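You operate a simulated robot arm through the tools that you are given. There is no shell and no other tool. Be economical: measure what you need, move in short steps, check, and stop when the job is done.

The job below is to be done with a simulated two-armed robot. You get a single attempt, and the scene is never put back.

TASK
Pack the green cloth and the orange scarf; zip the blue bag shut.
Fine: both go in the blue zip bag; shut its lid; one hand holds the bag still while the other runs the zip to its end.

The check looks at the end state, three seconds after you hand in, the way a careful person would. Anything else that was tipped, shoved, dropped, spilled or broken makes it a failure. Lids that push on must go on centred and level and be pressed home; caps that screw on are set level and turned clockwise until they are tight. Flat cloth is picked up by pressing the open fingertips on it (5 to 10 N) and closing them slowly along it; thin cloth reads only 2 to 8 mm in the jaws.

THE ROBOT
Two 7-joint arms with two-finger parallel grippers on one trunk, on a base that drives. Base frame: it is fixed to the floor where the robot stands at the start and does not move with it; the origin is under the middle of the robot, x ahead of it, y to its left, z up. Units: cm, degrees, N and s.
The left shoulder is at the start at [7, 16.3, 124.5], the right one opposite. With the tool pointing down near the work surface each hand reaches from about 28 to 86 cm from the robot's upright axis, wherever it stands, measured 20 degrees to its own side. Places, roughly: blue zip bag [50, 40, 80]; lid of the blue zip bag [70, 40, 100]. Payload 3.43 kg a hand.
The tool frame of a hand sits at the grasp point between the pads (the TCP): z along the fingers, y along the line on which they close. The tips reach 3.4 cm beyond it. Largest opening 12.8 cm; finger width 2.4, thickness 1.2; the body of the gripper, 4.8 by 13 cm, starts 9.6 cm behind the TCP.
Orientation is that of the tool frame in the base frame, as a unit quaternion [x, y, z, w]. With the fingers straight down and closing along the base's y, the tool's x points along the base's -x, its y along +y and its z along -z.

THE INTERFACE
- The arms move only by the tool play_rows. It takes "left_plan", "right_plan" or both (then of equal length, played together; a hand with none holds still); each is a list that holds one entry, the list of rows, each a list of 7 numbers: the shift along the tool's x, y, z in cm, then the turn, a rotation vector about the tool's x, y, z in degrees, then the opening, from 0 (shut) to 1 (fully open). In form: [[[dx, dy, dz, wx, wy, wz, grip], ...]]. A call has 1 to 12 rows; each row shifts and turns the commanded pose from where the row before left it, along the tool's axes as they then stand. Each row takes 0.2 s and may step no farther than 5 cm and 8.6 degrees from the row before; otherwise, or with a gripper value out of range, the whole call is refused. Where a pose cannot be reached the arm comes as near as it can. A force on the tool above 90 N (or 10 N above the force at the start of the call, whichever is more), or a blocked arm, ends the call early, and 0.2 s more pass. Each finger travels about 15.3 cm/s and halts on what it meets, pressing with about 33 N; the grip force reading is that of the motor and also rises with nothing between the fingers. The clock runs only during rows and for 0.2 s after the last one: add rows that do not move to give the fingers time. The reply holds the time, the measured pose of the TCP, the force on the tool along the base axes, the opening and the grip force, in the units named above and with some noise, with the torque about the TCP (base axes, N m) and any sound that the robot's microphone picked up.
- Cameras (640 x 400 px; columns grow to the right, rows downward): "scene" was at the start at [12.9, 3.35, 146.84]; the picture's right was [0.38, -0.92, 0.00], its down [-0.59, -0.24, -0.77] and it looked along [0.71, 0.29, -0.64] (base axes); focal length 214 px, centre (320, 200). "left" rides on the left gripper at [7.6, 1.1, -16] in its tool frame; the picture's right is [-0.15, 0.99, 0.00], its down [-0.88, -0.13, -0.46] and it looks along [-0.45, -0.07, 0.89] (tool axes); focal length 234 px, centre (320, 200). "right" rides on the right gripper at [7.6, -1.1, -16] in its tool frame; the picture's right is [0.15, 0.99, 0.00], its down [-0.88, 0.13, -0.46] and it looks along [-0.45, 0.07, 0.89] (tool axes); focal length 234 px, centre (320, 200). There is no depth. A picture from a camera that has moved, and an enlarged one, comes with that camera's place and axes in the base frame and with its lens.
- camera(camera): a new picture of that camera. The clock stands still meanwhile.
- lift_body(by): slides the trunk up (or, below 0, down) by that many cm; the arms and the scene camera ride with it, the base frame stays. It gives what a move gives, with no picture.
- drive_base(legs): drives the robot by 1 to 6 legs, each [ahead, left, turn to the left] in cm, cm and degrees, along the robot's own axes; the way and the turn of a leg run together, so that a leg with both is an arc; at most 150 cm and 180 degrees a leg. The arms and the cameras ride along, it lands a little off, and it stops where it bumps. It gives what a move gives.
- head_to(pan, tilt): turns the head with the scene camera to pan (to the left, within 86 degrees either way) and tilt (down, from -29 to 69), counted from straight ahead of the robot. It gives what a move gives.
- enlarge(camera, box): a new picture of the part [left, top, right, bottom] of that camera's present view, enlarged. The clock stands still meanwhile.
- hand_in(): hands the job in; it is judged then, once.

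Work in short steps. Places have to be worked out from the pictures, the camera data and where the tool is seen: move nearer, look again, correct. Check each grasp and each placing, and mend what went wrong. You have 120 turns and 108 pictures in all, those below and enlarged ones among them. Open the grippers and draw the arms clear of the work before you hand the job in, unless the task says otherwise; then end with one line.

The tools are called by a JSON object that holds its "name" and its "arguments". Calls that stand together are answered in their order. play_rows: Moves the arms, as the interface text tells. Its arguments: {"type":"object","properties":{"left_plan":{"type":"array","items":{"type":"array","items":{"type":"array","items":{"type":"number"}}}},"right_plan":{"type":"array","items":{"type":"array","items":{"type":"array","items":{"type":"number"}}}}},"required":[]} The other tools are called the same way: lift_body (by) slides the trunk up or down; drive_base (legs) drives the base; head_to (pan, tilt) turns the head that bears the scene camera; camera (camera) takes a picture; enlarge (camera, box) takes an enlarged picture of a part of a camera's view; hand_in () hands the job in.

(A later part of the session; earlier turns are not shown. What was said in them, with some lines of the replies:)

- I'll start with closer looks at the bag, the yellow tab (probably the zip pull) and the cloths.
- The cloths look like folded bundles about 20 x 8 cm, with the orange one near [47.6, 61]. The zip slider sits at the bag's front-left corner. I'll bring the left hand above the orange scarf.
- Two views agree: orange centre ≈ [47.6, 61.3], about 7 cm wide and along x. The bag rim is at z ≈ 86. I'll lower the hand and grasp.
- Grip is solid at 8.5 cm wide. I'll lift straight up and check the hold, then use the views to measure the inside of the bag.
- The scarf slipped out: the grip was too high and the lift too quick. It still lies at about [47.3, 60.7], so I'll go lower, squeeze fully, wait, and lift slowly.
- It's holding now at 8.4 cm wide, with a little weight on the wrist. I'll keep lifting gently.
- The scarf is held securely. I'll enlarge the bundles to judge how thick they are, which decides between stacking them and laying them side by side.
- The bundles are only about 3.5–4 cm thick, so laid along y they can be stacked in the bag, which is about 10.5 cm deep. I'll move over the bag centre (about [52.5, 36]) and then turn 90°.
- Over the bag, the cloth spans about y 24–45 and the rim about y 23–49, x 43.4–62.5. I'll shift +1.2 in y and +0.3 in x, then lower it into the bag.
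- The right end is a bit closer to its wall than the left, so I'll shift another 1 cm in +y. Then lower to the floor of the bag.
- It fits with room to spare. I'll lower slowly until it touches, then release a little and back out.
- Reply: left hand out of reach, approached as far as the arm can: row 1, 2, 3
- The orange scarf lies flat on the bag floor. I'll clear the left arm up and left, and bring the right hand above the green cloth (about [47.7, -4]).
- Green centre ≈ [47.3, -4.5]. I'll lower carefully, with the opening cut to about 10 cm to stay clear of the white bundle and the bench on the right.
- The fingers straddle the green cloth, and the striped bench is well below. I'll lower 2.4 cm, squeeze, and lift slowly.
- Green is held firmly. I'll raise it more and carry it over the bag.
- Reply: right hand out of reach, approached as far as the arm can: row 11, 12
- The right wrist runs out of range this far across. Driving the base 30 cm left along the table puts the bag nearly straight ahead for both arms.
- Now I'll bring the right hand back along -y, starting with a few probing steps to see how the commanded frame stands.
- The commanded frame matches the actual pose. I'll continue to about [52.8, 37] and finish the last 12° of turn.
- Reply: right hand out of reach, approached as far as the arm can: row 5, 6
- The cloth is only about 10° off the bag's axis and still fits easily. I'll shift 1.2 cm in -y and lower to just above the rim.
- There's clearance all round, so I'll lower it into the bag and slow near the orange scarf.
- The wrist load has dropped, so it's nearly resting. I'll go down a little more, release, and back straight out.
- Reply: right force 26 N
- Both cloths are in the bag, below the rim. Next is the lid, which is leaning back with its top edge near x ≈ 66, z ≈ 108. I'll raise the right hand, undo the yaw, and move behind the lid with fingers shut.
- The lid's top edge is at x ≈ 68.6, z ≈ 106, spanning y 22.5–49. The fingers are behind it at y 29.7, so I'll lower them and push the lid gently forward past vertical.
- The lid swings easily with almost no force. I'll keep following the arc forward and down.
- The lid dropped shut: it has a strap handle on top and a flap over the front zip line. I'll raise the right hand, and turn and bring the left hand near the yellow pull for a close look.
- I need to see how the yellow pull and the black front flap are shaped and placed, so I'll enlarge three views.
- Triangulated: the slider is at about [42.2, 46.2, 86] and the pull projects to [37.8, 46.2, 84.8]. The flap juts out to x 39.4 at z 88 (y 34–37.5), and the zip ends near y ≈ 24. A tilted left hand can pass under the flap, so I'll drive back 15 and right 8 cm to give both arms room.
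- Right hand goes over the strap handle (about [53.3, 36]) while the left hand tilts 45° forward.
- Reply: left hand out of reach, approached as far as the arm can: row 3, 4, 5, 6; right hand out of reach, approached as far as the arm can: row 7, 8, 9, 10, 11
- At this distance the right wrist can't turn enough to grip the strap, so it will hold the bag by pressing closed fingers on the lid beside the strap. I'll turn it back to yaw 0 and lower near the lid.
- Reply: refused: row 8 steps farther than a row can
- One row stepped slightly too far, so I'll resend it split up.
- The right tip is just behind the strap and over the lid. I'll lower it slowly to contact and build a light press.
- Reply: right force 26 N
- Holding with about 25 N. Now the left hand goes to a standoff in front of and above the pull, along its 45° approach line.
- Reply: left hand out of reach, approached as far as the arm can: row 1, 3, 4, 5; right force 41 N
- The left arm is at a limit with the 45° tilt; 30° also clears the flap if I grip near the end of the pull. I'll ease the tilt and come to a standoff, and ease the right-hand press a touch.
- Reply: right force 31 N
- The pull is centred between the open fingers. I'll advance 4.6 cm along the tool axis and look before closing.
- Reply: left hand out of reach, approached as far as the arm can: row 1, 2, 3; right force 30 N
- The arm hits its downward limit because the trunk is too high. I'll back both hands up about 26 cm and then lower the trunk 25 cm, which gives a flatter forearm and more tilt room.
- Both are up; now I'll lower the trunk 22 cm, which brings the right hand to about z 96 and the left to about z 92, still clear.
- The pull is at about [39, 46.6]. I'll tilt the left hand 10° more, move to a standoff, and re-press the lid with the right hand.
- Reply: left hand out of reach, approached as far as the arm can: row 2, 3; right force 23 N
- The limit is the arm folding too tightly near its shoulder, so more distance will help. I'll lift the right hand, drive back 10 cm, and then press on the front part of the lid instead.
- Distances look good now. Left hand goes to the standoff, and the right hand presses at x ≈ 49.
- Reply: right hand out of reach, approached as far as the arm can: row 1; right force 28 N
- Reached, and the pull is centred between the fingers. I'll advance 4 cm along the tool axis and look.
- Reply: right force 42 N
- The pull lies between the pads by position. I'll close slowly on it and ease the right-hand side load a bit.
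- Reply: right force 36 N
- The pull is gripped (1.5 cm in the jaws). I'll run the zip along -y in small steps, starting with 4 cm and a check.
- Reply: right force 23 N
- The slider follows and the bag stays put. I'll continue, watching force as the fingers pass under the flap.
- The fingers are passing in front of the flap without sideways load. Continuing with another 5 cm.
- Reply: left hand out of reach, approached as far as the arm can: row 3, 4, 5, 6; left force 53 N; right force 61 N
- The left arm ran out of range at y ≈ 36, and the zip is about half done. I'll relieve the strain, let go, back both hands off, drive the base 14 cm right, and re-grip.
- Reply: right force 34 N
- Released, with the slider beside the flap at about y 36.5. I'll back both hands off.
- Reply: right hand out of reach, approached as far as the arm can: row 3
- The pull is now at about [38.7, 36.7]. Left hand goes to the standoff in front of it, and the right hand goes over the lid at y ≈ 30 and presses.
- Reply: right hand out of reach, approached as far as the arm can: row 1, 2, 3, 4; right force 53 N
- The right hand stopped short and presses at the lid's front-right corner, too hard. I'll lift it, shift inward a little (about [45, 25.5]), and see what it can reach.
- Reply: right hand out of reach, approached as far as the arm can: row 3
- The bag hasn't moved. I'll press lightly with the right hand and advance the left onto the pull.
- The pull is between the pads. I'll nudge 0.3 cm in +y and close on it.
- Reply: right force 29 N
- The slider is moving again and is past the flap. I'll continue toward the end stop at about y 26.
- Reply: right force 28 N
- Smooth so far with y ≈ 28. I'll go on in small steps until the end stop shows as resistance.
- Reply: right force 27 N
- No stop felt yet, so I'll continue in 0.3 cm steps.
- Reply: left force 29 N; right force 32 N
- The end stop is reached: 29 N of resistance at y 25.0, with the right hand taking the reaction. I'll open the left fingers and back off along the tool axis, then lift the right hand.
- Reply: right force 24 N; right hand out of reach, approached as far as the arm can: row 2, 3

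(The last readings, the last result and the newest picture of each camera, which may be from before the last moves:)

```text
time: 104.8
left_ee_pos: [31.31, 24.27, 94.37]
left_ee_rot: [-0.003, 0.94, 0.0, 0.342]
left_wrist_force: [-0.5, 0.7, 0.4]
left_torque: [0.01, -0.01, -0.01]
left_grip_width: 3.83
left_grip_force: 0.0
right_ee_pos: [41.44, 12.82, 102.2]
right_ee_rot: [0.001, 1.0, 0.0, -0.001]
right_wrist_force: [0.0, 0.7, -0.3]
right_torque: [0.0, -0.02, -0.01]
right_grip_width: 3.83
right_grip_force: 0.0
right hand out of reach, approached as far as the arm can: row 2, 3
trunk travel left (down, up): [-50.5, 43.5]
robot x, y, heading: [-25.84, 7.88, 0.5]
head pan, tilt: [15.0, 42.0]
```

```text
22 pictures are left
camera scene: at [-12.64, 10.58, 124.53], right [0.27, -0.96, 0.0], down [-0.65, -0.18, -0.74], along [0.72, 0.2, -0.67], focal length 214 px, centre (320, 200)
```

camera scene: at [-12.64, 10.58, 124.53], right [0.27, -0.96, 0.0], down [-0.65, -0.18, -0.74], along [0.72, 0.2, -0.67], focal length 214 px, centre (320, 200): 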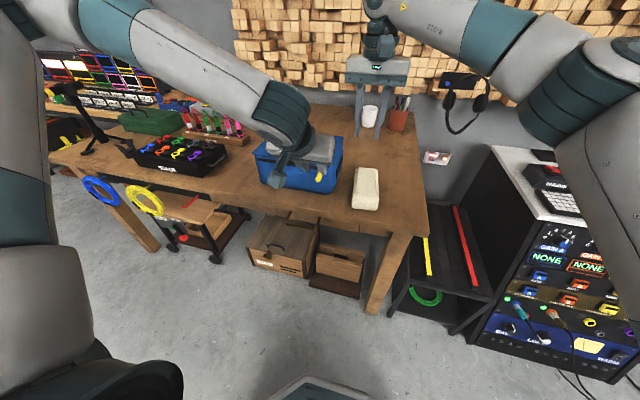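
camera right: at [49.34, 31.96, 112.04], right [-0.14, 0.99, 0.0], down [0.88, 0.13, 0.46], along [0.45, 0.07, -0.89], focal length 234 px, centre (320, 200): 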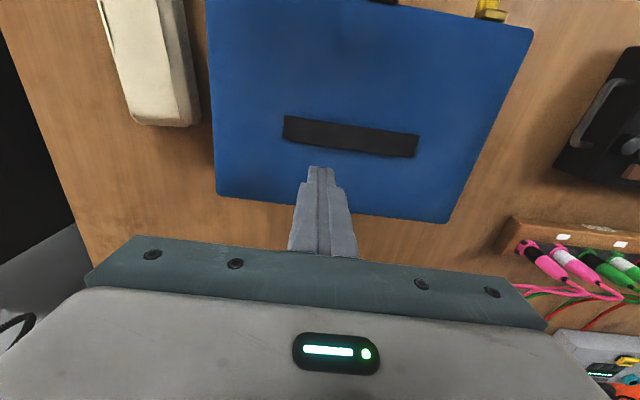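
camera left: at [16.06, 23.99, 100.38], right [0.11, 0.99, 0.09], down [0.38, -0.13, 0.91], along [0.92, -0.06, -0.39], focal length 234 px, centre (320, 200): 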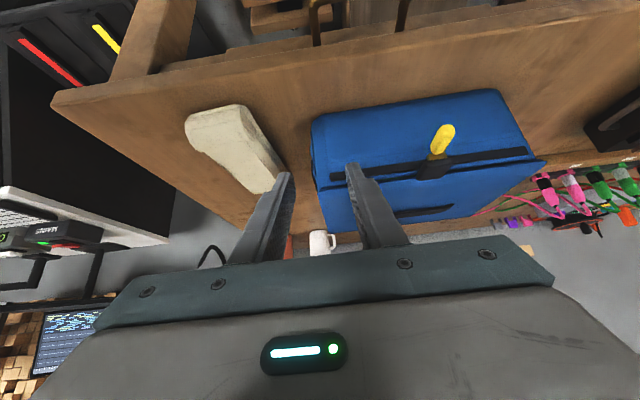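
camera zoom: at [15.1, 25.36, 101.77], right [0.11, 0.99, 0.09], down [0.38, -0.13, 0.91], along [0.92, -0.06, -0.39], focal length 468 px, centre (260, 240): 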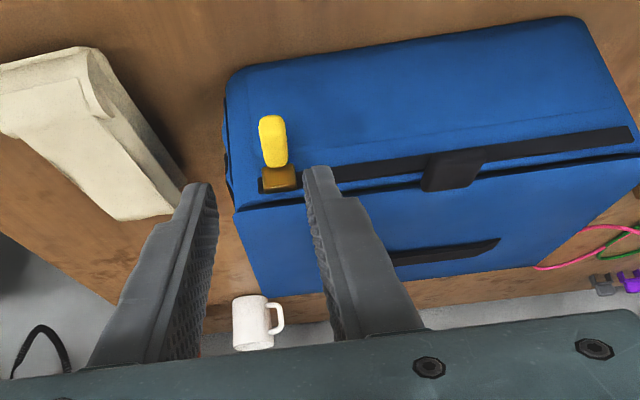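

The slider is at its right end with the lid shut. I'll raise the left hand, open both grippers, back the robot away, and take a final look.

{"name": "play_rows", "arguments": {"left_plan": [[[-1, 0, -4, 0, 0, 0, 0.6], [-2.8, 0, -3.5, 0, 0, 0, 0.8], [-2.8, 0, -3.5, 0, 0, 0, 0.8], [0, 0, 0, 0, 0, 0, 0.8]]], "right_plan": [[[0, -1, -1, 0, 0, 0, 0.6], [0, -1, -1, 0, 0, 0, 0.8], [0, 0, 0, 0, 0, 0, 0.8], [0, 0, 0, 0, 0, 0, 0.8]]]}}

{"name": "drive_base", "arguments": {"legs": [[-20, 0, 0]]}}

{"name": "camera", "arguments": {"camera": "scene"}}

{"name": "camera", "arguments": {"camera": "right"}}

{"name": "camera", "arguments": {"camera": "left"}}

```text
time: 105.8
left_ee_pos: [29.05, 24.39, 106.79]
left_ee_rot: [-0.001, 0.94, 0.0, 0.34]
left_wrist_force: [0.1, 0.5, 0.1]
left_torque: [0.04, 0.01, 0.0]
left_grip_width: 10.23
left_grip_force: 0.0
right_ee_pos: [41.65, 10.67, 104.02]
right_ee_rot: [0.0, 1.0, 0.0, 0.0]
right_wrist_force: [-0.8, 0.0, -1.0]
right_torque: [0.04, 0.05, -0.04]
right_grip_width: 10.25
right_grip_force: 0.0
trunk travel left (down, up): [-50.5, 43.5]
robot x, y, heading: [-26.03, 8.14, 0.5]
head pan, tilt: [15.0, 42.0]
```

```text
time: 107.4
left_ee_pos: [9.54, 24.37, 106.79]
left_ee_rot: [-0.003, 0.94, 0.001, 0.341]
left_wrist_force: [-0.1, 0.6, 0.1]
left_torque: [-0.01, -0.03, 0.01]
left_grip_width: 10.24
left_grip_force: 0.0
right_ee_pos: [21.88, 10.7, 104.09]
right_ee_rot: [-0.001, 1.0, 0.0, 0.0]
right_wrist_force: [-0.5, 0.3, 0.1]
right_torque: [0.01, -0.03, -0.03]
right_grip_width: 10.23
right_grip_force: 0.0
trunk travel left (down, up): [-50.5, 43.5]
robot x, y, heading: [-44.96, 8.17, 0.6]
head pan, tilt: [15.0, 42.0]
```

```text
21 pictures are left
camera scene: at [-32.28, 10.31, 124.54], right [0.27, -0.96, 0.0], down [-0.64, -0.18, -0.74], along [0.72, 0.2, -0.67], focal length 214 px, centre (320, 200)
```

scene: 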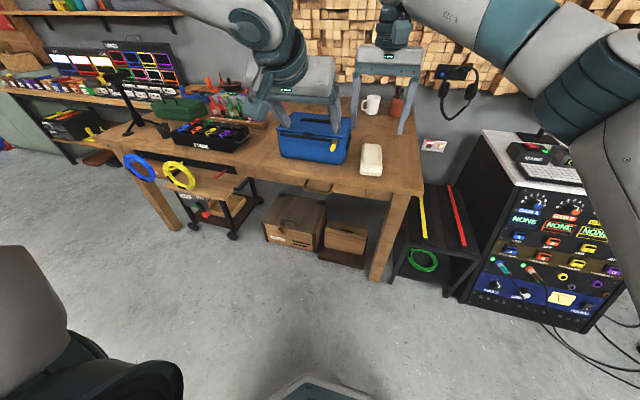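

```text
20 pictures are left
camera right: at [14.39, 9.48, 119.95], right [-0.15, 0.99, 0.0], down [0.88, 0.13, 0.46], along [0.45, 0.07, -0.89], focal length 234 px, centre (320, 200)
```

right: 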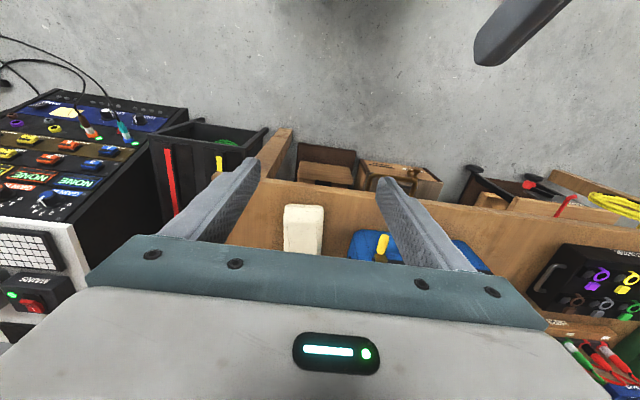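

```text
19 pictures are left
camera left: at [-6.67, 25.28, 114.25], right [0.1, 0.99, 0.09], down [0.38, -0.13, 0.91], along [0.92, -0.06, -0.39], focal length 234 px, centre (320, 200)
```

left: 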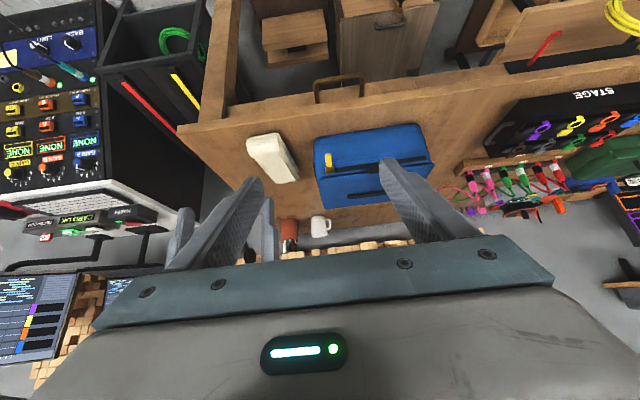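

The bag is zipped to its end, both cloths are inside, nothing else was disturbed, and the arms are clear. Handing in.

{"name": "hand_in", "arguments": {}}

```text
The job is handed in.
```

I packed the green cloth and the orange scarf in the blue bag, shut the lid, and ran the zip to its end stop while the right hand pressed on the lid to hold the bag still.
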